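You operate a simulated robot arm through the tools that you are given. There is no shell and no other tool.

Carry out the task below with a simulated robot arm. There is one attempt and no reset: what you move stays moved.

JOB
Check the purple frame on the bright light table, then sort it.
Fine: purple slider to bright; cracked goes in the Fault tray, clear in the Tight tray; slider back to low, light off. Where these are worked on the way, their far stop is far enough and under half their travel is too little: purple slider.

The check looks at the end state, three seconds after you hand in, the way a careful person would. Anything else that was tipped, shoved, dropped, spilled or broken makes it a failure.

ROBOT AND FRAMES
A 5-joint arm with a two-finger parallel gripper, fixed in place. Base frame: the origin is on the floor under the middle of its stand, x ahead of it, y to its left, z up; the work surface is at about z = 0.86. Lengths are in m, angles in rad, forces in N, time in s.
It reaches about 1.134 m from its shoulder. Its first joint turns from -2.601 to 2.601 rad. Payload 1.57 kg.
Tool frame: the origin (TCP) lies between the finger pads and is the grasp point; the fingertips stand 0.03 m ahead of it; z points along the fingers, y is the line along which they close. The gripper opens to 0.11 m. The fingers are 0.024 m wide and 0.012 m thick; the gripper's body (0.048 by 0.112 m) begins 0.078 m behind the TCP.
Orientation is told as [roll, pitch, yaw] about the base's x, y, z axes, in that order, counted from this pose: with the fingers straight down and closing along the base's y, the tool's x points along the base's -x, its y along +y and its z along -z.

CONTROLS
- The arm moves only by the tool play_rows. Its arguments are lists of equal length, an entry for each row: "slide": the shift along the base's x, y, z in units of 40 mm (1.0 is 40 mm), a list of three; "dr": the turn, a rotation vector about the base's x, y, z in units of 8 degrees (1.0 is 8 degrees), a list of three; "hand": the closure, from 0 (fully open) to 1 (shut). In form: {"slide": [[x, y, z], ...], "dr": [[ax, ay, az], ...], "hand": [hand, ...]}. A call has 1 to 20 rows; each row shifts and turns the commanded pose from where the row before left it. A call with a number of a shift or a turn outside -1 to 1 is refused whole. Each row takes 0.2 s and may step no farther than 0.05 m and 0.15 rad from the row before; otherwise, or with a gripper value out of range, the whole call is refused. Where a pose cannot be reached the arm comes as near as it can. A force on the tool above 50 N (or 10 N above the force at the start of the call, whichever is more), or a blocked arm, ends the call early, and 0.2 s more pass. Each finger travels about 0.072 m/s and halts on what it meets, pressing with about 40 N; the grip force reading is that of the motor and also rises with nothing between the fingers. The clock runs only during rows and for 0.2 s after the last one: add rows that do not move to give the fingers time. The reply holds the time, the measured pose of the TCP, the force on the tool along the base axes, the opening and the grip force, in the units named above and with some noise, with the torque about the TCP (base axes, N m) and any sound that the robot's microphone picked up, and new pictures: "pictures" is both (left out), scene, wrist or none.
- Cameras (640 x 400 px; columns grow to the right, rows downward): "scene" is fixed at [0.408, 0.519, 1.4322]; the picture's right is [-0.98, -0.20, 0.00], its down [-0.09, 0.47, -0.88] and it looks along [0.17, -0.86, -0.48] (base axes); focal length 320 px, centre (320, 200). "wrist" rides on the gripper at [0.07, 0.016, -0.141] in the tool frame; the picture's right is [-0.23, 0.97, 0.00], its down [-0.86, -0.20, -0.48] and it looks along [-0.47, -0.11, 0.88] (tool axes); focal length 222 px, centre (320, 200). There is no depth. A picture from a camera that has moved, and an enlarged one, comes with that camera's place and axes in the base frame and with its lens. The place of the scene camera against the robot may be out by one fixed shift of up to 0.025 m in any direction.
- lift_body(by): slides the trunk up (or, below 0, down) by that many m; the arm rides with it, the base frame stays. It gives what a move gives, with no picture.
- inspect(camera, box): a new picture of the part [left, top, right, bottom] of that camera's present view, enlarged. It takes no simulated time.
- hand_in(): hands the job in; it is judged then, once.

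Places have to be worked out from the pictures, the camera data and where the tool is seen. Open the gripper and draw the arm clear of the work before you hand the job in, unless the task says otherwise.

The tools are called after "Request:" as name(argument=value, ...) on one line, values as JSON. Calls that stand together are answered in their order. play_rows: Moves the arm, as the interface text tells. Its arguments: {"type":"object","properties":{"slide":{"type":"array","items":{"type":"array","items":{"type":"number"}}},"dr":{"type":"array","items":{"type":"array","items":{"type":"number"}}},"hand":{"type":"array","items":{"type":"number"}},"pictures":{"type":"string","enum":["both","scene","wrist","none"]}},"required":["slide","dr","hand"]} The other tools are called the same way: lift_body (by) moves the trunk up or down; inspect (camera, box) takes an enlarged picture of a part of a camera's view; hand_in () hands the job in.

At the start:

```text
clock: 0.0
eef_pos: [0.1962, -0.5667, 1.15]
tcp_rot: [-0.002, -0.001, -0.001]
force: [0.0, -0.7, -0.4]
torque: [-0.03, 0.03, 0.0]
width: 0.1101
finger_force: 0.1
trunk travel left (down, up): [-0.883, 0.087]
```

scene: 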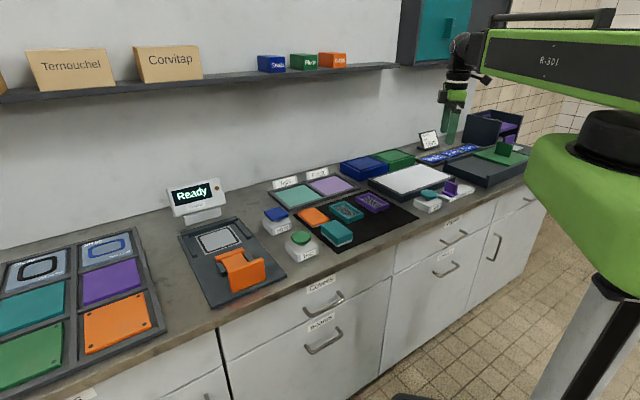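
wrist: 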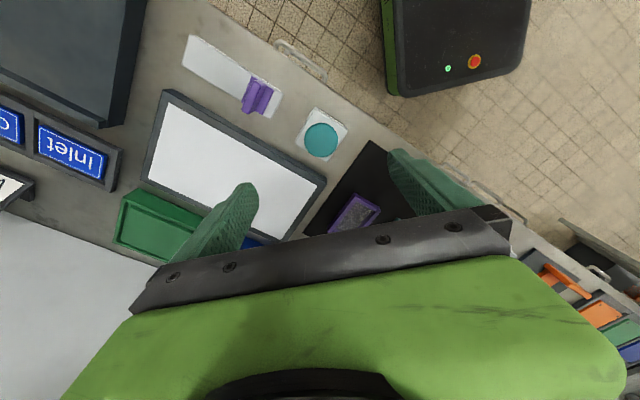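

I'll start by enlarging parts of the scene to identify the light table, slider, button, trays and the purple frame.

Request:
inspect(camera="scene", box=[340, 120, 540, 245])

Request:
inspect(camera="scene", box=[250, 140, 450, 265])

Request:
inspect(camera="wrist", box=[120, 0, 440, 200])

```text
3.20 times, centred on (440, 182) of scene
camera zoom: at [0.408, 0.519, 1.4322], right [-0.98, -0.2, 0.0], down [-0.09, 0.47, -0.88], along [0.17, -0.86, -0.48], focal length 1025 px, centre (-64, 256)
```

zoom: 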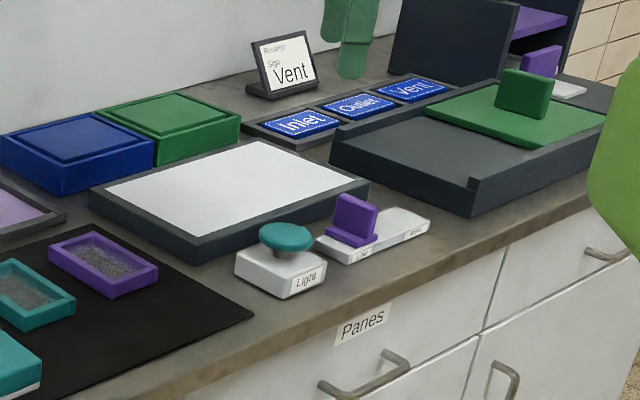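

```text
3.20 times, centred on (350, 202) of scene
camera zoom: at [0.408, 0.519, 1.4322], right [-0.98, -0.2, 0.0], down [-0.09, 0.47, -0.88], along [0.17, -0.86, -0.48], focal length 1025 px, centre (224, 192)
```

zoom: 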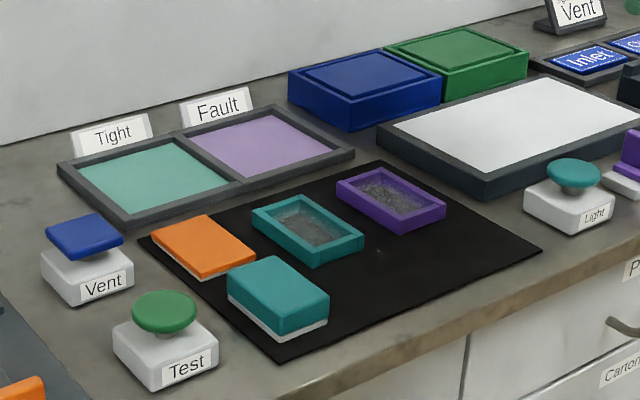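

```text
2.00 times, centred on (280, 100) of wrist
camera zoom: at [0.1273, -0.5503, 1.2917], right [0.23, 0.97, 0.0], down [0.86, -0.2, 0.48], along [0.47, -0.11, -0.88], focal length 444 px, centre (400, 400)
```

zoom: 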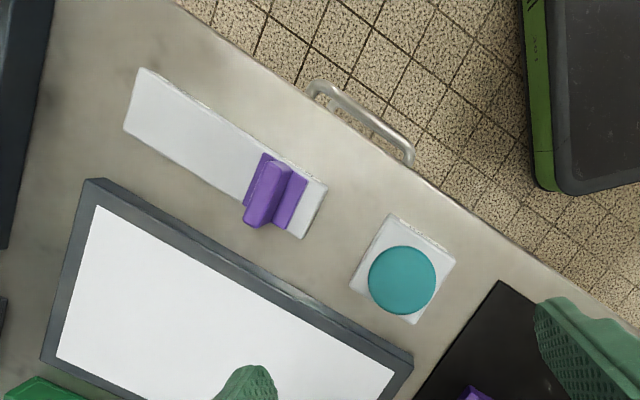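

The light table sits near the tool, with a teal "Light" button and a purple slider in front of it. I'll enlarge the labels on the slider, the area behind it, and the frame and trays before moving.

Request:
inspect(camera="scene", box=[410, 165, 490, 215])

Request:
inspect(camera="scene", box=[460, 90, 540, 190])

Request:
inspect(camera="scene", box=[320, 180, 400, 230])

Request:
inspect(camera="wrist", box=[280, 120, 440, 260])

```text
8.00 times, centred on (450, 190) of scene
camera zoom: at [0.408, 0.519, 1.4322], right [-0.98, -0.2, 0.0], down [-0.09, 0.47, -0.88], along [0.17, -0.86, -0.48], focal length 2564 px, centre (-720, 280)
```

zoom: 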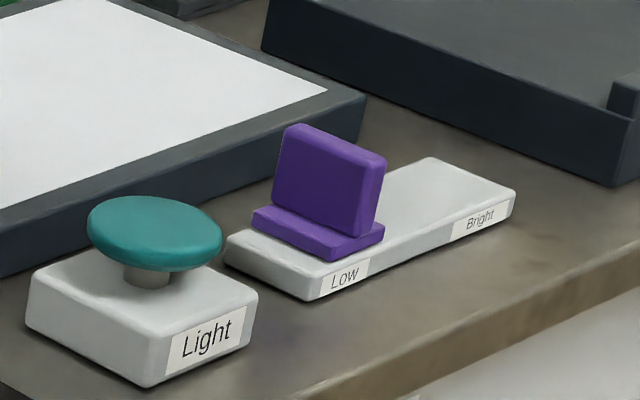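

```text
4.00 times, centred on (500, 140) of scene
camera zoom: at [0.408, 0.519, 1.4322], right [-0.98, -0.2, 0.0], down [-0.09, 0.47, -0.88], along [0.17, -0.86, -0.48], focal length 1282 px, centre (-400, 440)
```

zoom: 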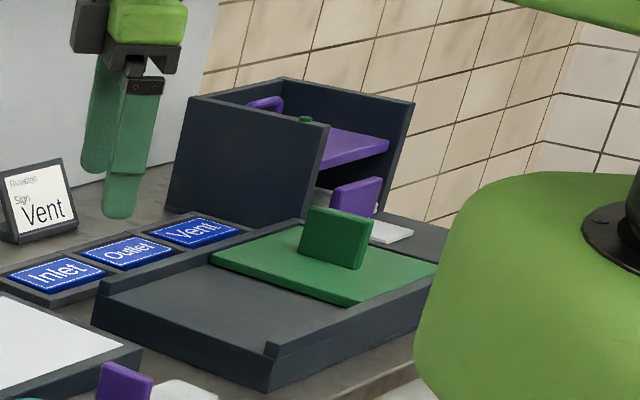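

```text
8.00 times, centred on (360, 205) of scene
camera zoom: at [0.408, 0.519, 1.4322], right [-0.98, -0.2, 0.0], down [-0.09, 0.47, -0.88], along [0.17, -0.86, -0.48], focal length 2564 px, centre (0, 160)
```

zoom: 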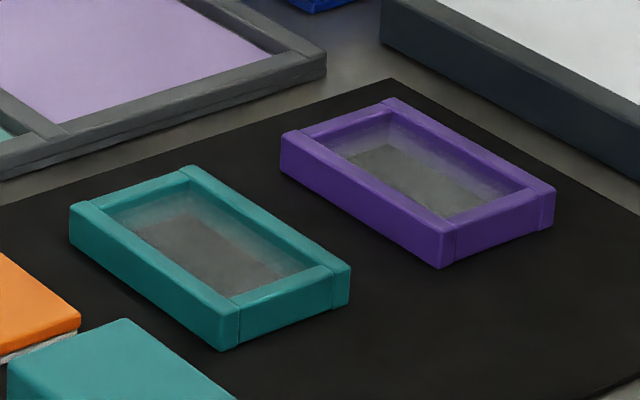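

```text
2.86 times, centred on (360, 190) of wrist
camera zoom: at [0.1273, -0.5503, 1.2917], right [0.23, 0.97, 0.0], down [0.86, -0.2, 0.48], along [0.47, -0.11, -0.88], focal length 635 px, centre (206, 229)
```

zoom: 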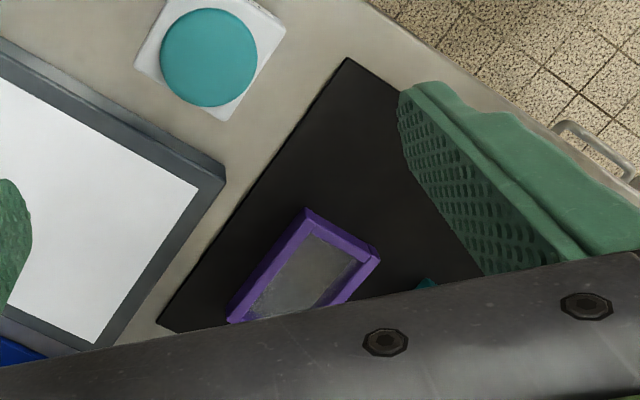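

The slider reads Low (present) to Bright (away from the button), and the light button is teal, labelled "Light". I'll turn the gripper −45° in place, high above the bench, so its closing line runs along the bench, and look again.

Request:
play_rows(slide=[[0, 0, 0], [0, 0, 0], [0, 0, 0], [0, 0, 0], [0, 0, 0], [0, 0, 0], [0, 0, 0], [0, 0, 0]], dr=[[0, 0, -1], [0, 0, -1], [0, 0, -1], [0, 0, -1], [0, 0, -1], [0, 0, -0.625], [0, 0, 0], [0, 0, 0]], hand=[0, 0, 0, 0, 0, 0, 0, 0])

```text
clock: 1.8
eef_pos: [0.1955, -0.5678, 1.1498]
tcp_rot: [0.0, 0.0, -0.784]
force: [0.2, 0.1, 0.5]
torque: [0.01, 0.0, 0.0]
width: 0.1101
finger_force: 0.1
trunk travel left (down, up): [-0.883, 0.087]
camera wrist: at [0.1585, -0.5061, 1.2917], right [0.85, 0.53, 0.0], down [0.46, -0.75, 0.48], along [0.25, -0.41, -0.88], focal length 222 px, centre (320, 200)
```

scene: 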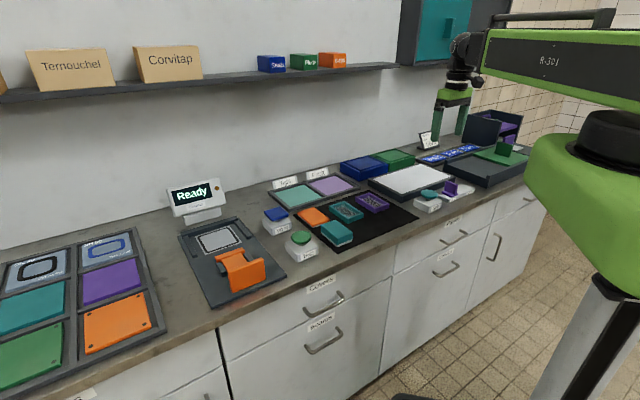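
wrist: 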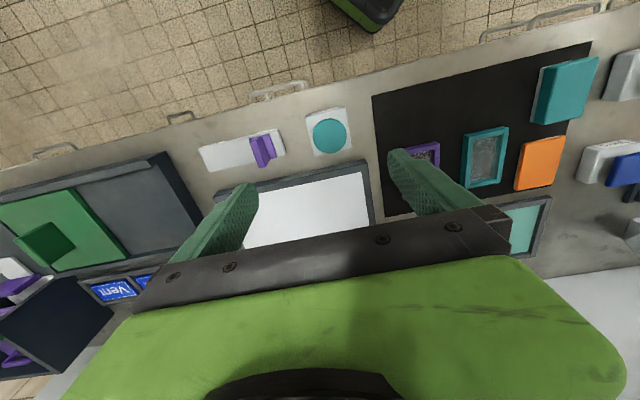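

The view is now nicely aligned with the bench. I'll enlarge the slider/button and the frame area for exact pixel positions.

Request:
inspect(camera="wrist", box=[190, 90, 390, 215])

Request:
inspect(camera="wrist", box=[360, 40, 640, 215])

```text
3.20 times, centred on (290, 152) of wrist
camera zoom: at [0.1585, -0.5061, 1.2917], right [0.85, 0.53, 0.0], down [0.46, -0.75, 0.48], along [0.25, -0.41, -0.88], focal length 711 px, centre (416, 352)
```

zoom: 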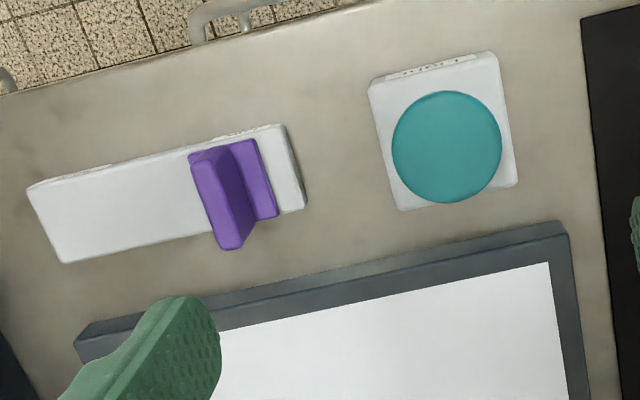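

```text
2.29 times, centred on (500, 128) of wrist
camera zoom: at [0.1585, -0.5061, 1.2917], right [0.85, 0.53, 0.0], down [0.46, -0.75, 0.48], along [0.25, -0.41, -0.88], focal length 508 px, centre (-91, 366)
```

zoom: 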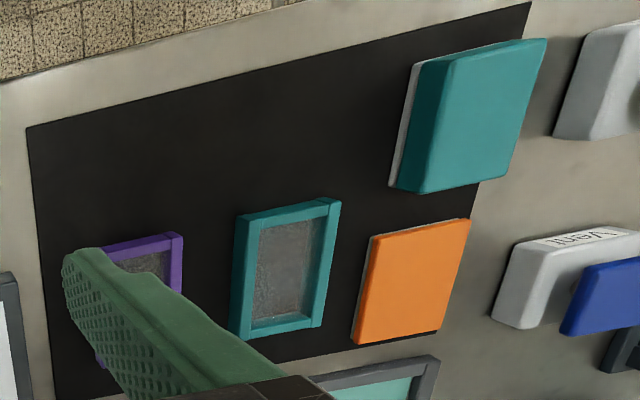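

Triangulating the two wrist views puts the Light button top at about (0.214, −0.569, 0.917) and the slider knob at about (0.127, −0.652, top 0.934). I'll close the fingers and come down to a hover above the button.

Request:
play_rows(slide=[[0.23, -0.015, 0], [0.23, -0.015, 0], [0, 0, -0.9], [0, 0, -0.9], [0, 0, -0.9], [0, 0, -0.9], [0, 0, 0], [0, 0, 0]], dr=[[0, 0, 0], [0, 0, 0], [0, 0, 0], [0, 0, 0], [0, 0, 0], [0, 0, 0], [0, 0, 0], [0, 0, 0]], hand=[1, 1, 1, 1, 1, 1, 1, 1])

```text
clock: 3.6
eef_pos: [0.2135, -0.568, 1.1505]
tcp_rot: [0.0, 0.001, -0.786]
force: [-1.4, -0.4, 0.4]
torque: [0.0, 0.0, 0.04]
width: 0.0
finger_force: 21.2
out of reach, approached as far as the arm can: row 3, 4, 5, 6
trunk travel left (down, up): [-0.883, 0.087]
camera wrist: at [0.1774, -0.5071, 1.2917], right [0.85, 0.53, 0.0], down [0.46, -0.75, 0.48], along [0.25, -0.41, -0.88], focal length 222 px, centre (320, 200)
```

scene: 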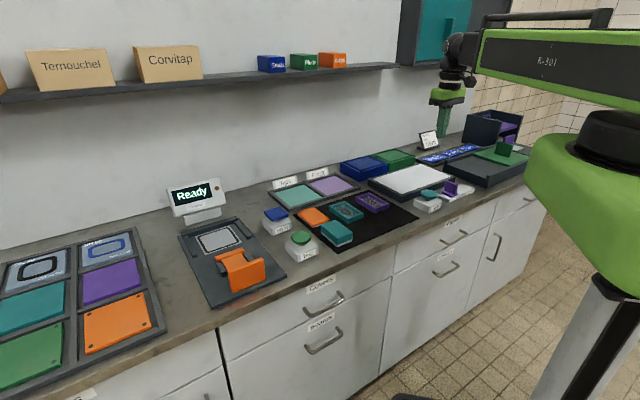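
wrist: 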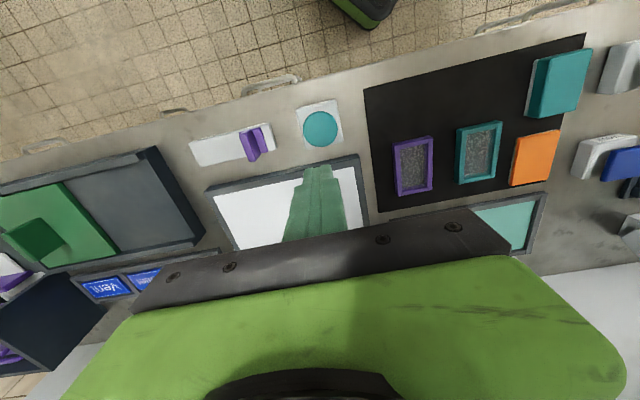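

The arm can't get lower at this trunk height, so I'll lower the trunk a bit (the fingers are well above everything at z ≈ 1.12) and see how the reading follows.

Request:
lift_body(by=-0.1)

```text
clock: 4.9
eef_pos: [0.2139, -0.5674, 1.0501]
tcp_rot: [0.001, 0.0, -0.786]
force: [0.4, -0.4, 0.6]
torque: [0.0, -0.01, 0.03]
width: 0.0
finger_force: 21.4
trunk travel left (down, up): [-0.783, 0.187]
```

The TCP rides down with the trunk. I'll raise the arm 0.2 m, then lower the trunk 0.25 m, so that the arm has room to move down within its reach.

Request:
play_rows(slide=[[0, 0, 1], [0, 0, 1], [0, 0, 1], [0, 0, 1], [0, 0, 1], [0, 0, 0]], dr=[[0, 0, 0], [0, 0, 0], [0, 0, 0], [0, 0, 0], [0, 0, 0], [0, 0, 0]], hand=[1, 1, 1, 1, 1, 1], pictures="none")

Request:
lift_body(by=-0.2)

```text
clock: 6.3
eef_pos: [0.2162, -0.5673, 1.0511]
tcp_rot: [0.0, 0.0, -0.785]
force: [0.0, 0.6, 0.4]
torque: [0.0, -0.01, 0.02]
width: 0.0001
finger_force: 21.1
out of reach, approached as far as the arm can: row 1, 2, 3, 4, 5
trunk travel left (down, up): [-0.783, 0.187]
```

```text
clock: 7.7
eef_pos: [0.2137, -0.5646, 0.9309]
tcp_rot: [-0.003, -0.006, -0.782]
force: [-9.9, 32.1, 73.3]
torque: [1.37, 0.61, 0.15]
width: 0.0
finger_force: 21.0
trunk travel left (down, up): [-0.66, 0.31]
heard: click
stopped: the force on the tool passed its limit at 649 N (the readings are from after the stop); the commanded pose is now the measured one
```

Vertical moves evidently have to come from the trunk, and the descent pressed the button (a click was heard). I'll back straight up right away and look at the state.

Request:
lift_body(by=0.07)

```text
clock: 8.8
eef_pos: [0.2164, -0.5732, 0.9974]
tcp_rot: [-0.007, -0.013, -0.783]
force: [-0.5, -0.2, -0.1]
torque: [0.03, -0.02, 0.01]
width: 0.0001
finger_force: 21.5
trunk travel left (down, up): [-0.73, 0.24]
```

Force is back to zero. I'll take fresh pictures with a still row.

Request:
play_rows(slide=[[0, 0, 0]], dr=[[0, 0, 0]], hand=[1])

Request:
inspect(camera="scene", box=[340, 120, 540, 245])

Request:
inspect(camera="scene", box=[410, 165, 490, 215])

```text
clock: 9.2
eef_pos: [0.2161, -0.5719, 0.9976]
tcp_rot: [-0.007, -0.013, -0.784]
force: [0.4, -0.3, -0.8]
torque: [-0.01, -0.01, 0.0]
width: 0.0002
finger_force: 21.2
trunk travel left (down, up): [-0.73, 0.24]
camera wrist: at [0.1787, -0.5099, 1.1378], right [0.85, 0.53, 0.0], down [0.46, -0.74, 0.49], along [0.26, -0.42, -0.87], focal length 222 px, centre (320, 200)
```

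scene: 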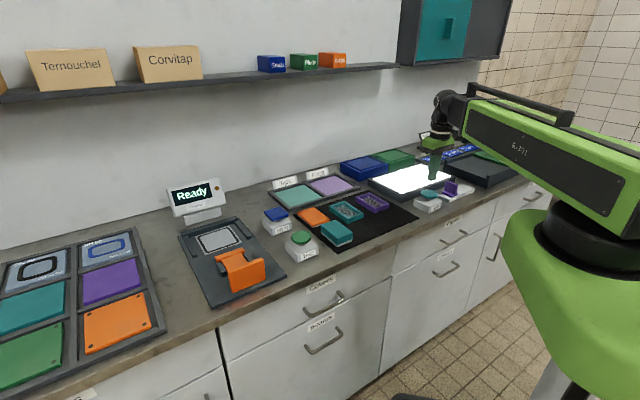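
wrist: 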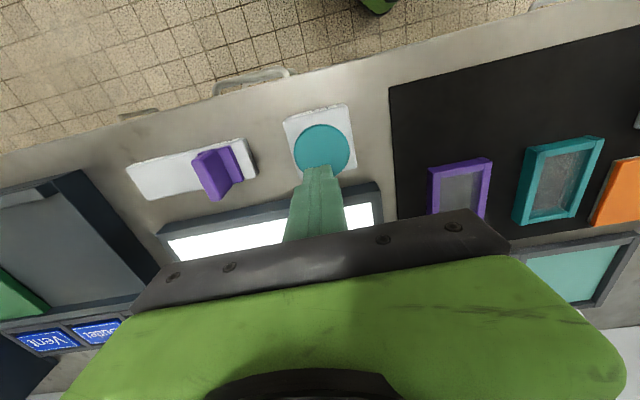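

```text
3.20 times, centred on (440, 182) of scene
camera zoom: at [0.408, 0.519, 1.4322], right [-0.98, -0.2, 0.0], down [-0.09, 0.47, -0.88], along [0.17, -0.86, -0.48], focal length 1025 px, centre (-64, 256)
```

zoom: 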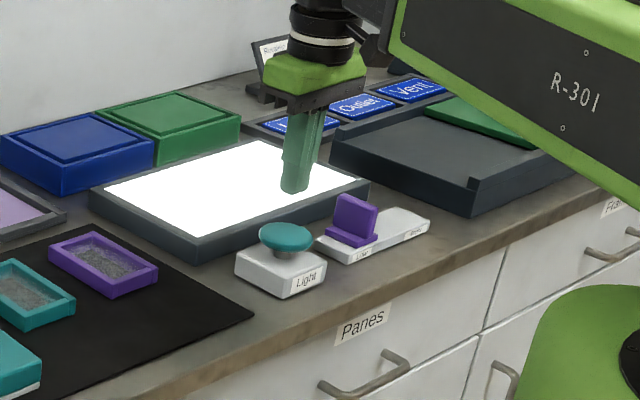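

```text
8.00 times, centred on (450, 190) of scene
camera zoom: at [0.408, 0.519, 1.4322], right [-0.98, -0.2, 0.0], down [-0.09, 0.47, -0.88], along [0.17, -0.86, -0.48], focal length 2564 px, centre (-720, 280)
```

zoom: 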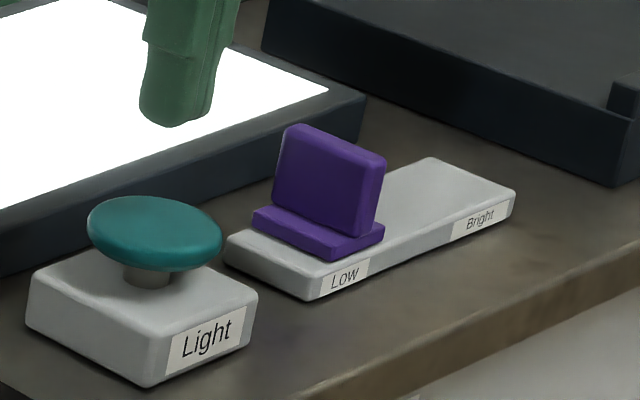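

The light is on and the button, slider and everything else look undisturbed. Now I'll move over the slider knob with the fingers partly open, staying at this height (fingertips ≈0.968, knob top ≈0.934).

Request:
play_rows(slide=[[-0.74, -0.667, 0], [-0.74, -0.667, 0], [-0.74, -0.667, 0], [0, 0, 0], [0, 0, 0]], dr=[[0, 0, 0], [0, 0, 0], [0, 0, 0], [0, 0, 0], [0, 0, 0]], hand=[0.4, 0.4, 0.4, 0.4, 0.4])

Request:
inspect(camera="wrist", box=[220, 60, 420, 185])

Request:
inspect(camera="scene", box=[400, 140, 500, 215])

```text
clock: 10.4
eef_pos: [0.1269, -0.6515, 0.9972]
tcp_rot: [-0.006, -0.014, -0.782]
force: [0.7, -0.2, 0.6]
torque: [0.01, -0.02, 0.0]
width: 0.0661
finger_force: 0.2
trunk travel left (down, up): [-0.73, 0.24]
camera wrist: at [0.0895, -0.5888, 1.1379], right [0.85, 0.53, 0.0], down [0.46, -0.74, 0.49], along [0.26, -0.42, -0.87], focal length 222 px, centre (320, 200)
```

scene: 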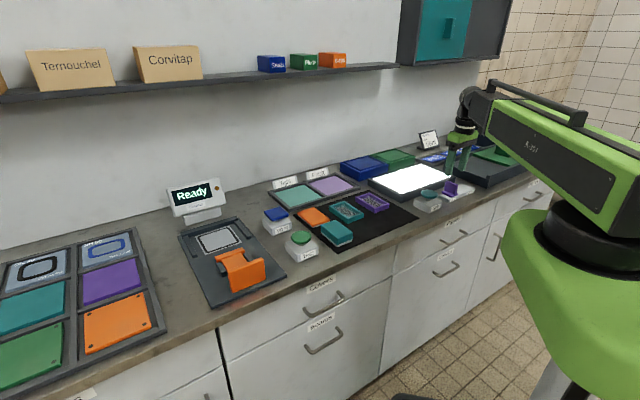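
wrist: 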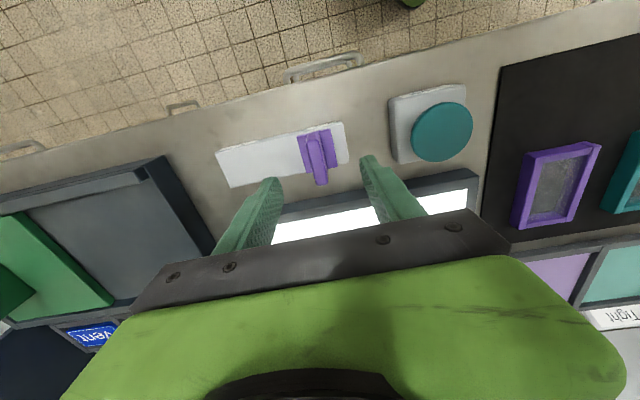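

```text
3.20 times, centred on (320, 122) of wrist
camera zoom: at [0.0895, -0.5888, 1.1379], right [0.85, 0.53, 0.0], down [0.46, -0.74, 0.49], along [0.26, -0.42, -0.87], focal length 711 px, centre (320, 448)
```

zoom: 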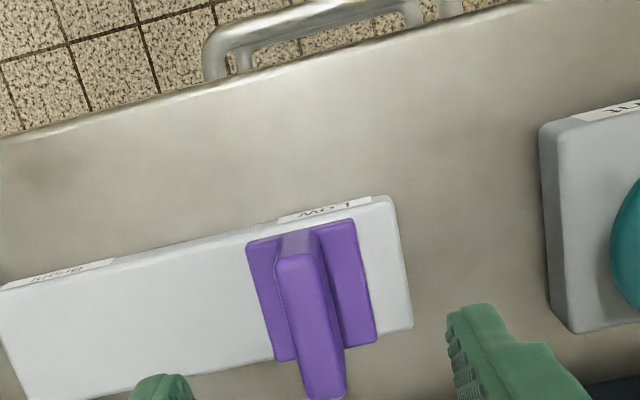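

```text
5.33 times, centred on (450, 178) of scene
camera zoom: at [0.408, 0.519, 1.4322], right [-0.98, -0.2, 0.0], down [-0.09, 0.47, -0.88], along [0.17, -0.86, -0.48], focal length 1709 px, centre (-373, 320)
```

zoom: 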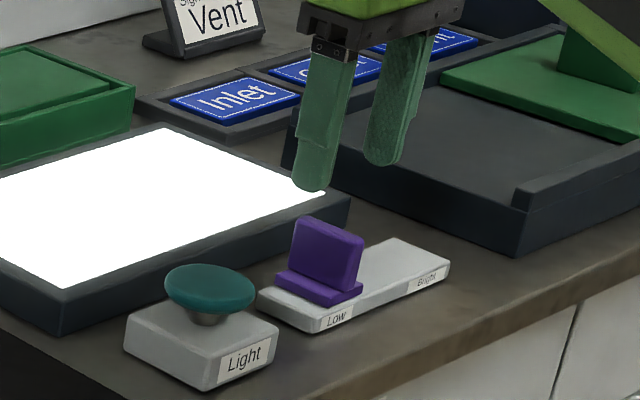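

The knob's top centre projects to about (0.126, −0.654), so the fingers straddle it well. I'll test a small 10 mm downward arm step, to learn whether the arm has any vertical freedom.

Request:
play_rows(slide=[[0, 0, -0.25], [0, 0, 0]], dr=[[0, 0, 0], [0, 0, 0]], hand=[0.4, 0.4], pictures="none")

```text
clock: 11.0
eef_pos: [0.1275, -0.6512, 0.9967]
tcp_rot: [-0.007, -0.014, -0.785]
force: [0.2, 0.2, 0.5]
torque: [0.03, 0.0, -0.01]
width: 0.066
finger_force: 0.0
out of reach, approached as far as the arm can: row 1
trunk travel left (down, up): [-0.73, 0.24]
```

No vertical freedom from the arm, so heights are set by the trunk alone. I'll lower 45 mm (fingertips to about 0.922, straddling the knob) and check.

Request:
lift_body(by=-0.045)

Request:
inspect(camera="scene", box=[400, 140, 500, 215])

Request:
inspect(camera="wrist", box=[220, 60, 420, 220])

```text
clock: 11.8
eef_pos: [0.1276, -0.6509, 0.9514]
tcp_rot: [-0.005, -0.014, -0.783]
force: [0.4, 0.8, 0.0]
torque: [0.01, 0.03, 0.01]
width: 0.066
finger_force: 0.0
trunk travel left (down, up): [-0.685, 0.285]
```

```text
5.33 times, centred on (450, 178) of scene
camera zoom: at [0.408, 0.519, 1.4322], right [-0.98, -0.2, 0.0], down [-0.09, 0.47, -0.88], along [0.17, -0.86, -0.48], focal length 1709 px, centre (-373, 320)
```

zoom: 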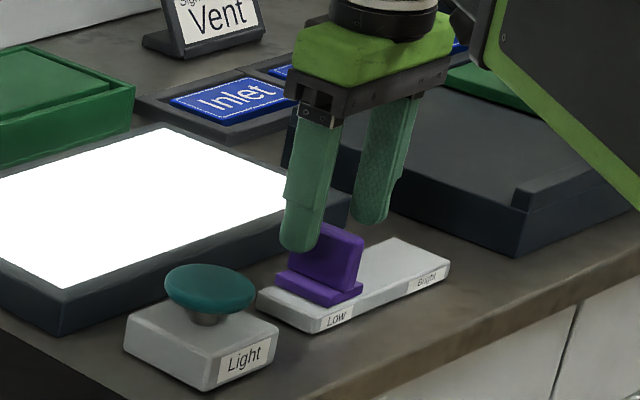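

```text
2.50 times, centred on (320, 140) of wrist
camera zoom: at [0.0896, -0.5887, 1.0929], right [0.85, 0.53, 0.0], down [0.46, -0.74, 0.49], along [0.26, -0.42, -0.87], focal length 555 px, centre (320, 350)
```

zoom: 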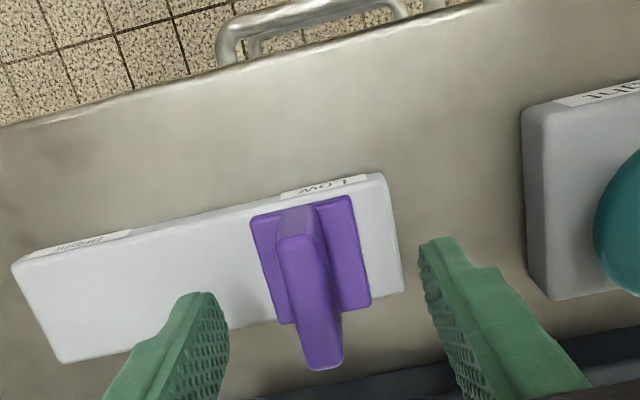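

The fingers straddle the knob along the slide direction. I'll lower 16 mm more (fingertips ≈0.905, above the knob's foot), then narrow the fingers to a loose cage around the plate.

Request:
lift_body(by=-0.016)

Request:
play_rows(slide=[[-0.045, -0.045, 0], [0, 0, 0], [0, 0, 0], [0, 0, 0]], dr=[[0, 0, 0], [0, 0, 0], [0, 0, 0], [0, 0, 0]], hand=[0.78, 0.78, 0.78, 0.78])

Request:
inspect(camera="scene", box=[400, 140, 500, 215])

Request:
inspect(camera="wrist", box=[220, 80, 420, 220])

```text
clock: 12.5
eef_pos: [0.1273, -0.6506, 0.9364]
tcp_rot: [-0.006, -0.014, -0.783]
force: [0.0, 0.0, 0.1]
torque: [-0.04, 0.01, -0.02]
width: 0.066
finger_force: 0.0
trunk travel left (down, up): [-0.669, 0.301]
```

```text
clock: 13.5
eef_pos: [0.1259, -0.653, 0.9348]
tcp_rot: [-0.008, -0.013, -0.784]
force: [-0.6, 0.0, 0.8]
torque: [0.01, 0.02, 0.0]
width: 0.0241
finger_force: 0.1
trunk travel left (down, up): [-0.669, 0.301]
camera wrist: at [0.088, -0.5905, 1.0768], right [0.85, 0.53, 0.0], down [0.46, -0.74, 0.49], along [0.26, -0.42, -0.87], focal length 222 px, centre (320, 200)
```

scene: 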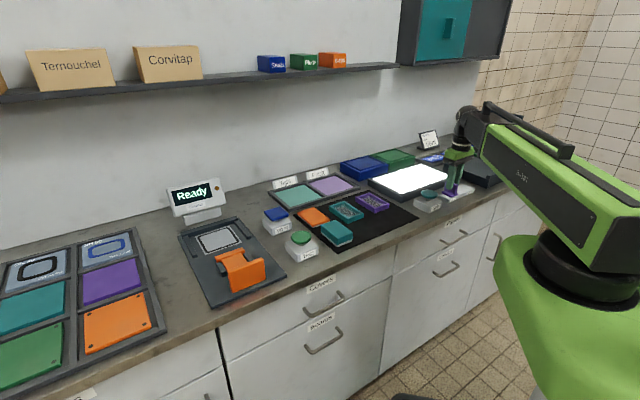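
wrist: 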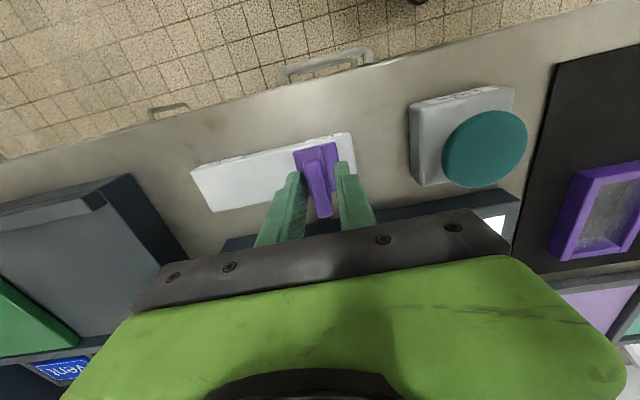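

```text
5.33 times, centred on (450, 178) of scene
camera zoom: at [0.408, 0.519, 1.4322], right [-0.98, -0.2, 0.0], down [-0.09, 0.47, -0.88], along [0.17, -0.86, -0.48], focal length 1709 px, centre (-373, 320)
```

zoom: 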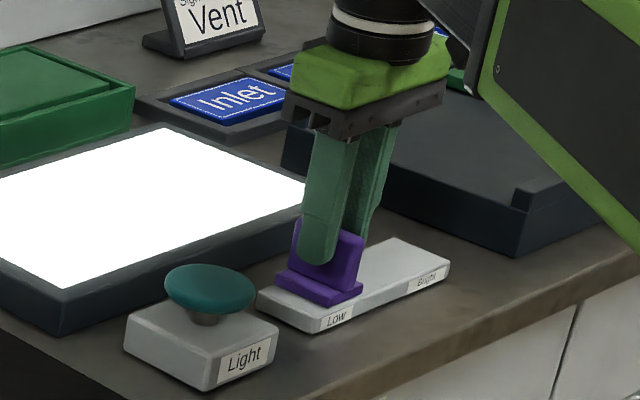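

```text
2.86 times, centred on (320, 150) of wrist
camera zoom: at [0.088, -0.5905, 1.0768], right [0.85, 0.53, 0.0], down [0.46, -0.74, 0.49], along [0.26, -0.42, -0.87], focal length 635 px, centre (320, 343)
```

zoom: 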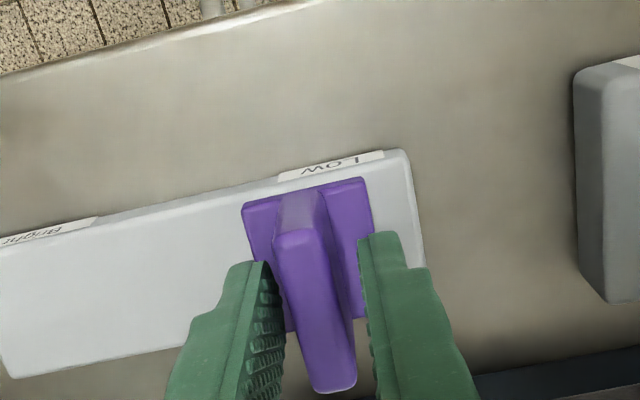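

The fingers cage the knob plate cleanly. I'll push along the track toward Bright (direction (−0.707, −0.707)) 80 mm first, then finish slowly.

Request:
play_rows(slide=[[-0.3, -0.3, 0], [-0.3, -0.3, 0], [-0.3, -0.3, 0], [-0.3, -0.3, 0], [-0.2, -0.2, 0], [0, 0, 0]], dr=[[0, 0, 0], [0, 0, 0], [0, 0, 0], [0, 0, 0], [0, 0, 0], [0, 0, 0]], hand=[0.78, 0.78, 0.78, 0.78, 0.78, 0.78])

Request:
inspect(camera="wrist", box=[220, 80, 420, 220])

```text
clock: 14.9
eef_pos: [0.0684, -0.7092, 0.9361]
tcp_rot: [-0.006, -0.015, -0.782]
force: [0.4, -0.2, -0.5]
torque: [0.01, 0.01, -0.02]
width: 0.0244
finger_force: 0.1
trunk travel left (down, up): [-0.669, 0.301]
camera wrist: at [0.0307, -0.6468, 1.0768], right [0.85, 0.53, 0.0], down [0.46, -0.74, 0.49], along [0.26, -0.42, -0.87], focal length 222 px, centre (320, 200)
```

scene: 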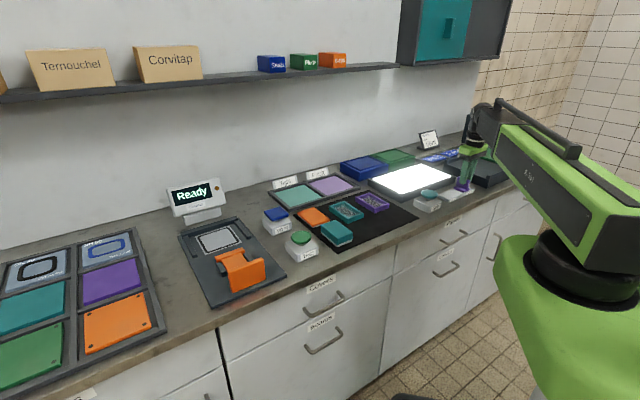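
wrist: 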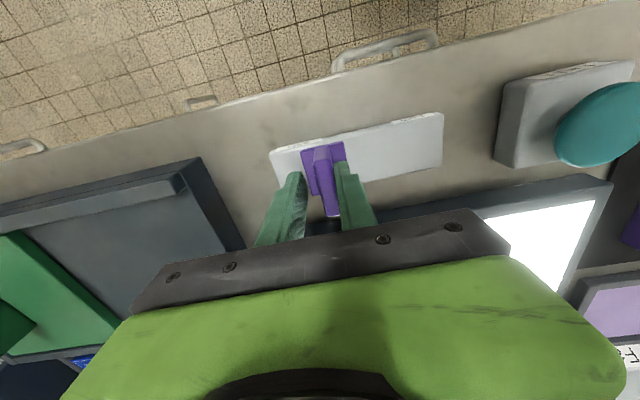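

```text
2.86 times, centred on (320, 150) of wrist
camera zoom: at [0.0307, -0.6468, 1.0768], right [0.85, 0.53, 0.0], down [0.46, -0.74, 0.49], along [0.26, -0.42, -0.87], focal length 635 px, centre (320, 343)
```

zoom: 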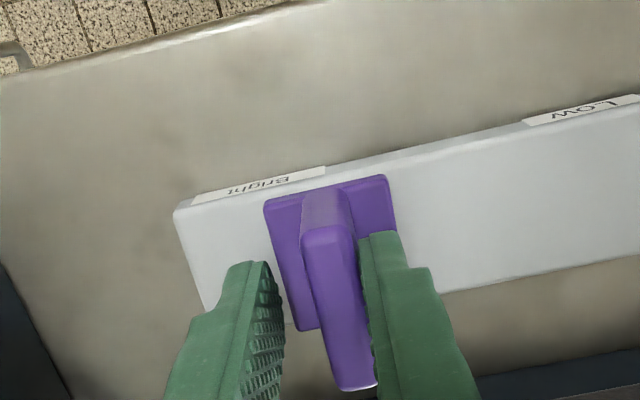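

The knob is near the Bright label with about 14 mm left to its stop. I'll continue in small 3 mm steps until the stop is felt.

Request:
play_rows(slide=[[-0.055, -0.055, 0], [-0.055, -0.055, 0], [-0.055, -0.055, 0], [-0.055, -0.055, 0], [-0.055, -0.055, 0], [0, 0, 0]], dr=[[0, 0, 0], [0, 0, 0], [0, 0, 0], [0, 0, 0], [0, 0, 0], [0, 0, 0]], hand=[0.78, 0.78, 0.78, 0.78, 0.78, 0.78], pictures="wrist")

Request:
inspect(camera="wrist", box=[220, 80, 420, 220])

```text
clock: 16.3
eef_pos: [0.0596, -0.7207, 0.9356]
tcp_rot: [-0.008, -0.015, -0.783]
force: [0.0, 1.1, -0.3]
torque: [-0.01, -0.01, -0.01]
width: 0.0245
finger_force: 0.1
trunk travel left (down, up): [-0.669, 0.301]
camera wrist: at [0.0215, -0.6576, 1.0768], right [0.85, 0.53, 0.0], down [0.46, -0.74, 0.49], along [0.26, -0.42, -0.87], focal length 222 px, centre (320, 200)
```

wrist: 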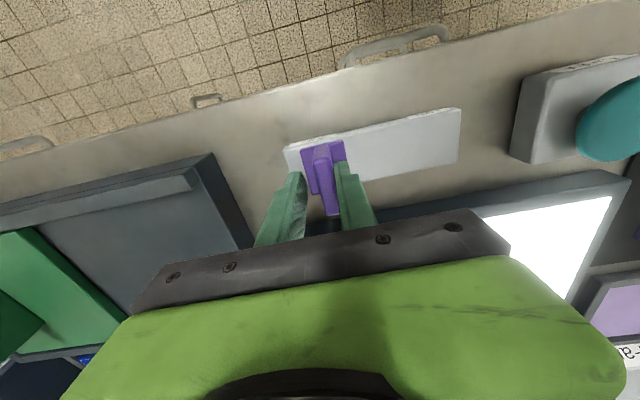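

```text
2.86 times, centred on (320, 150) of wrist
camera zoom: at [0.0215, -0.6576, 1.0768], right [0.85, 0.53, 0.0], down [0.46, -0.74, 0.49], along [0.26, -0.42, -0.87], focal length 635 px, centre (320, 343)
```

zoom: 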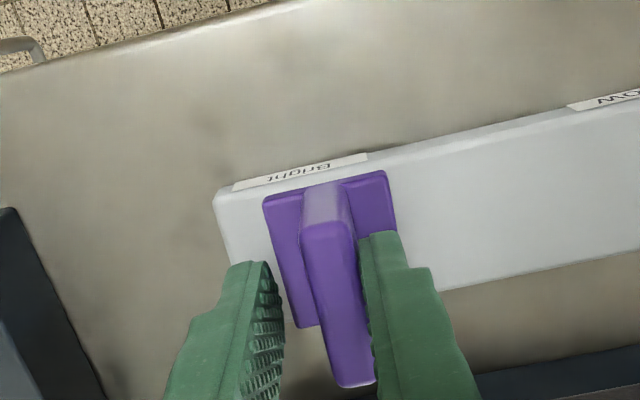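

The end gap now matches the gap it had at Low, so it is nearly at the stop. A few more small steps will confirm.

Request:
play_rows(slide=[[-0.045, -0.045, 0], [-0.045, -0.045, 0], [-0.045, -0.045, 0], [-0.045, -0.045, 0]], dr=[[0, 0, 0], [0, 0, 0], [0, 0, 0], [0, 0, 0]], hand=[0.78, 0.78, 0.78, 0.78], pictures="wrist")

Request:
inspect(camera="wrist", box=[220, 80, 420, 220])

```text
clock: 17.3
eef_pos: [0.0527, -0.7272, 0.9375]
tcp_rot: [-0.006, -0.014, -0.783]
force: [8.1, 12.8, -4.6]
torque: [0.26, -0.1, 0.03]
width: 0.0365
finger_force: 6.7
trunk travel left (down, up): [-0.669, 0.301]
camera wrist: at [0.0147, -0.6643, 1.0772], right [0.85, 0.53, 0.0], down [0.46, -0.74, 0.49], along [0.26, -0.42, -0.87], focal length 222 px, centre (320, 200)
```

wrist: 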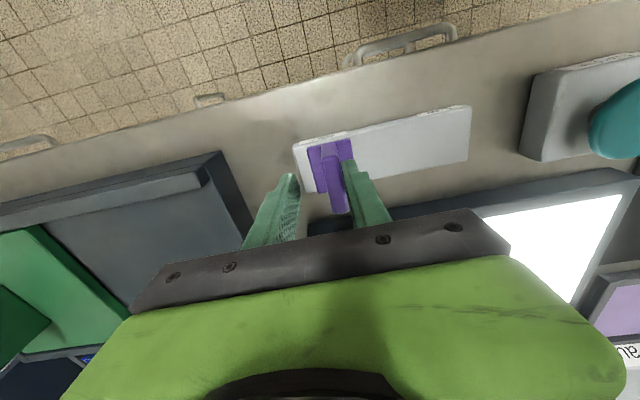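

```text
2.86 times, centred on (320, 150) of wrist
camera zoom: at [0.0147, -0.6643, 1.0772], right [0.85, 0.53, 0.0], down [0.46, -0.74, 0.49], along [0.26, -0.42, -0.87], focal length 635 px, centre (320, 343)
```

zoom: 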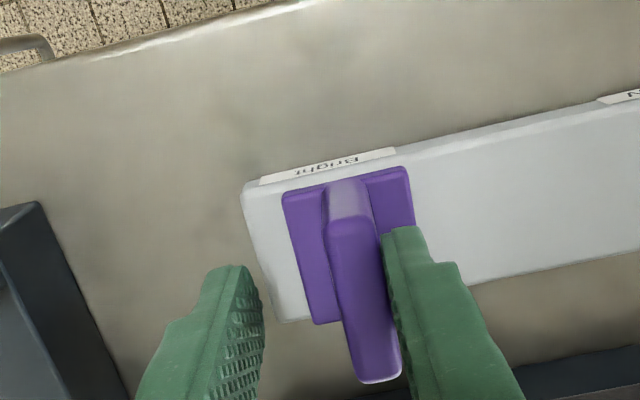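

The stop is felt (fingers were pressed back, force rose), so the slider is fully at Bright. I'll back off to centre the loose fingers, open a bit, then raise.

Request:
play_rows(slide=[[0.1, 0.1, 0], [0.08, 0.08, 0], [0, 0, 0], [0, 0, 0]], dr=[[0, 0, 0], [0, 0, 0], [0, 0, 0], [0, 0, 0]], hand=[0.6, 0.5, 0.5, 0.5], pictures="wrist")

Request:
inspect(camera="wrist", box=[220, 80, 420, 220])

```text
clock: 18.3
eef_pos: [0.0591, -0.7204, 0.9367]
tcp_rot: [-0.007, -0.015, -0.784]
force: [0.6, -0.2, -0.9]
torque: [-0.01, 0.01, -0.01]
width: 0.0552
finger_force: 0.0
trunk travel left (down, up): [-0.669, 0.301]
camera wrist: at [0.0213, -0.6581, 1.0768], right [0.85, 0.53, 0.0], down [0.46, -0.74, 0.49], along [0.26, -0.42, -0.87], focal length 222 px, centre (320, 200)
```

wrist: 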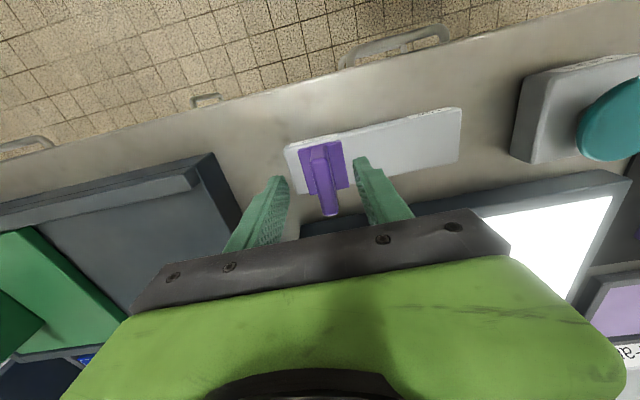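

```text
2.86 times, centred on (320, 150) of wrist
camera zoom: at [0.0213, -0.6581, 1.0768], right [0.85, 0.53, 0.0], down [0.46, -0.74, 0.49], along [0.26, -0.42, -0.87], focal length 635 px, centre (320, 343)
```

zoom: 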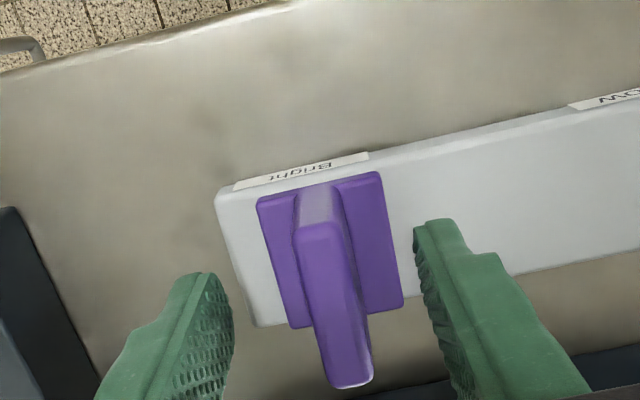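

The knob stands centred between the open fingers at the Bright end. I'll raise the trunk 0.12 m to travel clear of everything.

Request:
lift_body(by=0.12)

Request:
inspect(camera="scene", box=[340, 120, 540, 245])

```text
clock: 19.8
eef_pos: [0.059, -0.7211, 1.0557]
tcp_rot: [-0.008, -0.014, -0.783]
force: [-0.4, -0.3, 0.0]
torque: [0.02, -0.02, 0.0]
width: 0.0549
finger_force: 0.1
trunk travel left (down, up): [-0.789, 0.181]
```

```text
3.20 times, centred on (440, 182) of scene
camera zoom: at [0.408, 0.519, 1.4322], right [-0.98, -0.2, 0.0], down [-0.09, 0.47, -0.88], along [0.17, -0.86, -0.48], focal length 1025 px, centre (-64, 256)
```

zoom: 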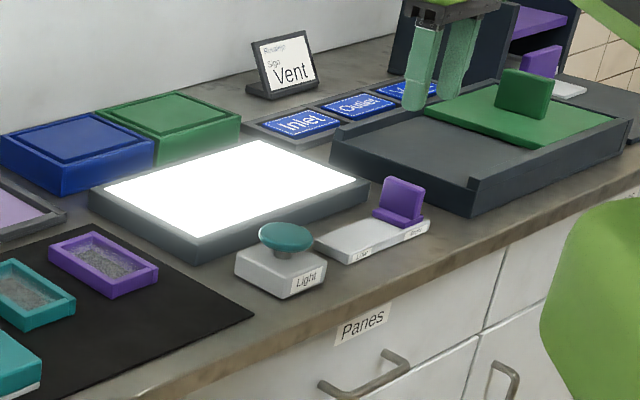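

The slider shows at the Bright end and the table glows brighter. Now I'll fly at height to above the purple frame (≈(0.417, −0.54)), opening the fingers.

Request:
play_rows(slide=[[0.895, 0.4525, 0], [0.895, 0.4525, 0], [0.895, 0.4525, 0], [0.895, 0.4525, 0], [0.895, 0.4525, 0], [0.895, 0.4525, 0], [0.895, 0.4525, 0], [0.895, 0.4525, 0], [0.895, 0.4525, 0], [0.895, 0.4525, 0], [0, 0, 0], [0, 0, 0]], dr=[[0, 0, 0], [0, 0, 0], [0, 0, 0], [0, 0, 0], [0, 0, 0], [0, 0, 0], [0, 0, 0], [0, 0, 0], [0, 0, 0], [0, 0, 0], [0, 0, 0], [0, 0, 0]], hand=[0.5, 0.3, 0.1, 0.1, 0.1, 0.1, 0.1, 0.1, 0.1, 0.1, 0.1, 0.1])

Request:
inspect(camera="wrist", box=[200, 80, 440, 230])

```text
clock: 22.4
eef_pos: [0.4148, -0.5394, 1.0545]
tcp_rot: [-0.007, -0.014, -0.782]
force: [0.0, -0.7, 0.3]
torque: [-0.02, -0.01, 0.01]
width: 0.0992
finger_force: 0.0
trunk travel left (down, up): [-0.789, 0.181]
camera wrist: at [0.378, -0.4771, 1.1969], right [0.85, 0.53, 0.0], down [0.46, -0.74, 0.49], along [0.26, -0.42, -0.87], focal length 222 px, centre (320, 200)
```

scene: 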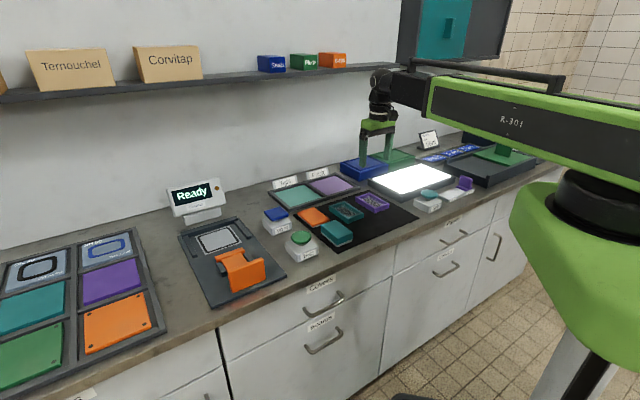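
wrist: 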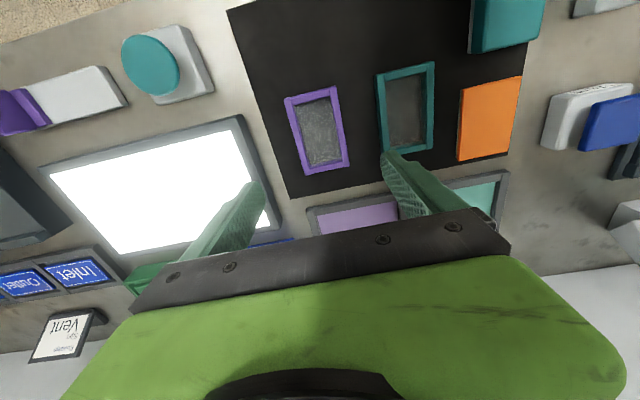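

```text
2.67 times, centred on (320, 155) of wrist
camera zoom: at [0.378, -0.4771, 1.1969], right [0.85, 0.53, 0.0], down [0.46, -0.74, 0.49], along [0.26, -0.42, -0.87], focal length 592 px, centre (320, 320)
```

zoom: 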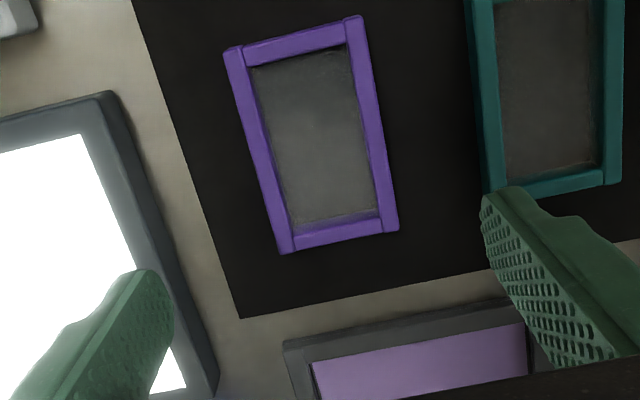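

The purple frame computes to centre (0.415, −0.541), about 0.068 × 0.111 m, aligned with the bench, with about 0.05 m free on either side. I'll correct the small offset and tilt, then lower to just above it.

Request:
play_rows(slide=[[0.015, -0.05, 0], [0, 0, 0]], dr=[[0.05, 0.1, 0], [0, 0, 0]], hand=[0.1, 0.1], pictures="none")

Request:
lift_body(by=-0.125)

Request:
inspect(camera="wrist", box=[200, 80, 440, 230])

Request:
inspect(camera="scene", box=[320, 140, 440, 215])

```text
clock: 23.0
eef_pos: [0.4171, -0.5423, 1.0573]
tcp_rot: [-0.012, 0.002, -0.783]
force: [-0.2, 0.2, -0.9]
torque: [0.0, 0.05, 0.02]
width: 0.0989
finger_force: 0.1
trunk travel left (down, up): [-0.789, 0.181]
```

```text
clock: 24.5
eef_pos: [0.4171, -0.5419, 0.9308]
tcp_rot: [-0.012, 0.0, -0.785]
force: [-0.8, 0.3, 0.4]
torque: [0.01, 0.02, 0.0]
width: 0.0993
finger_force: 0.1
trunk travel left (down, up): [-0.664, 0.306]
```

```text
2.67 times, centred on (320, 155) of wrist
camera zoom: at [0.3807, -0.4799, 1.0729], right [0.85, 0.53, -0.01], down [0.47, -0.74, 0.48], along [0.25, -0.41, -0.88], focal length 592 px, centre (320, 320)
```

zoom: 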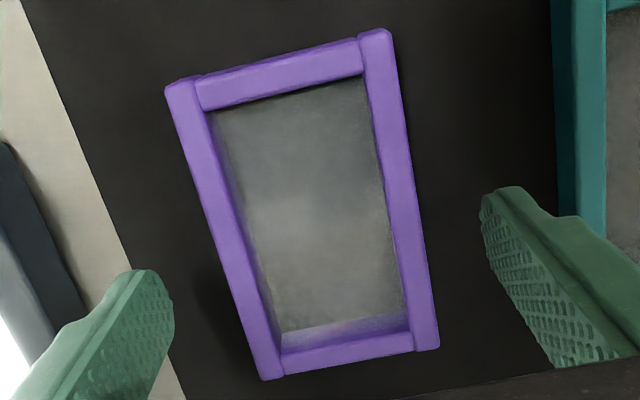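

```text
5.33 times, centred on (380, 178) of scene
camera zoom: at [0.408, 0.519, 1.4322], right [-0.98, -0.2, 0.0], down [-0.09, 0.47, -0.88], along [0.17, -0.86, -0.48], focal length 1709 px, centre (0, 320)
```

zoom: 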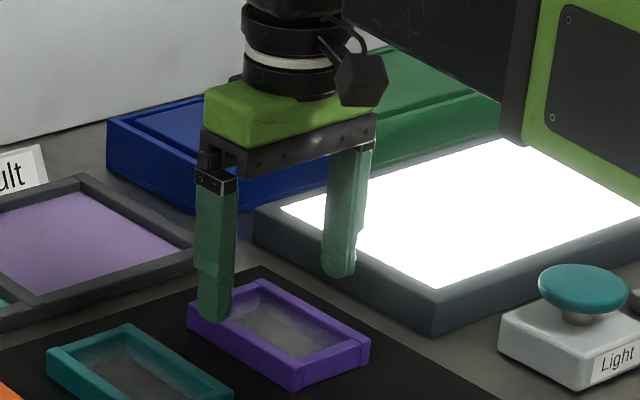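

The frame is centred between the fingers to within about 1–2 mm. I'll lower 31 mm (fingertips ≈0.87, just above the mat) and then close on the long sides.

Request:
lift_body(by=-0.031)

Request:
inspect(camera="scene", box=[320, 140, 440, 215])

```text
clock: 25.3
eef_pos: [0.4162, -0.5413, 0.9004]
tcp_rot: [-0.012, 0.002, -0.783]
force: [0.4, 0.2, -0.2]
torque: [-0.01, 0.0, 0.04]
width: 0.0988
finger_force: 0.0
trunk travel left (down, up): [-0.633, 0.337]
```

```text
5.33 times, centred on (380, 178) of scene
camera zoom: at [0.408, 0.519, 1.4322], right [-0.98, -0.2, 0.0], down [-0.09, 0.47, -0.88], along [0.17, -0.86, -0.48], focal length 1709 px, centre (0, 320)
```

zoom: 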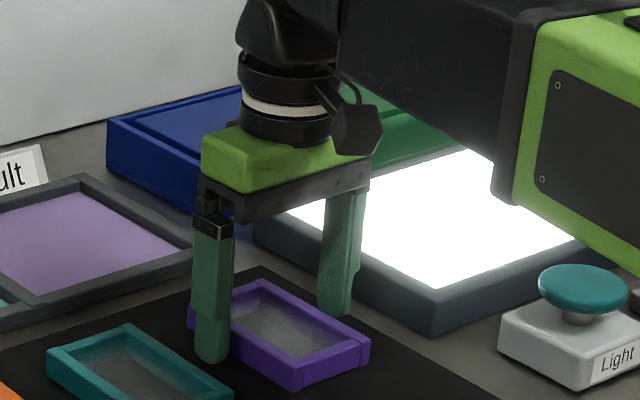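

The near finger sits in the gap between the purple and teal frames. Closing now on the purple frame.

Request:
play_rows(slide=[[0, 0, 0], [0, 0, 0], [0, 0, 0], [0, 0, 0], [0, 0, 0]], dr=[[0, 0, 0], [0, 0, 0], [0, 0, 0], [0, 0, 0], [0, 0, 0]], hand=[0.2, 0.4, 0.6, 0.75, 0.75])

Request:
inspect(camera="wrist", box=[200, 80, 440, 230])

```text
clock: 26.5
eef_pos: [0.4159, -0.5421, 0.9011]
tcp_rot: [-0.012, 0.002, -0.783]
force: [-0.8, -2.2, 0.9]
torque: [-0.03, 0.02, 0.02]
width: 0.0692
finger_force: 39.8
trunk travel left (down, up): [-0.633, 0.337]
camera wrist: at [0.3807, -0.4799, 1.0419], right [0.85, 0.53, -0.01], down [0.47, -0.74, 0.48], along [0.25, -0.41, -0.88], focal length 222 px, centre (320, 200)
```

scene: 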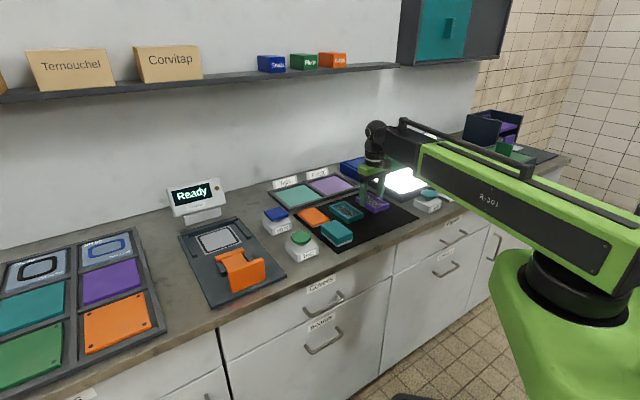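
wrist: 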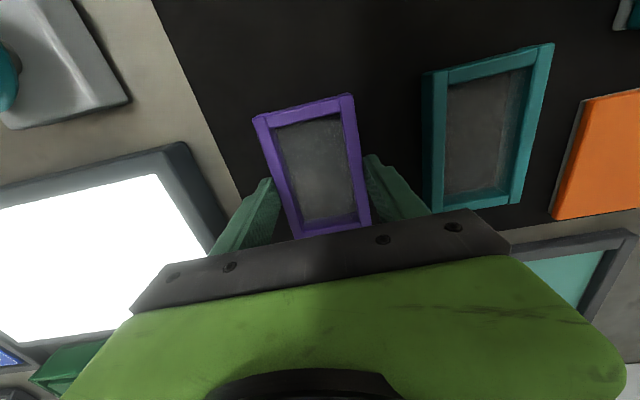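

```text
2.67 times, centred on (320, 155) of wrist
camera zoom: at [0.3807, -0.4799, 1.0419], right [0.85, 0.53, -0.01], down [0.47, -0.74, 0.48], along [0.25, -0.41, -0.88], focal length 592 px, centre (320, 320)
```

zoom: 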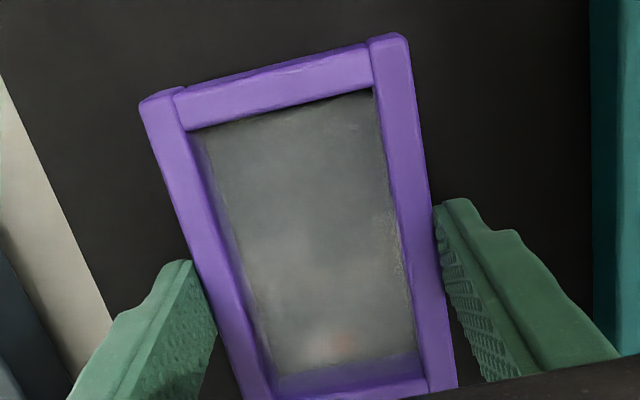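

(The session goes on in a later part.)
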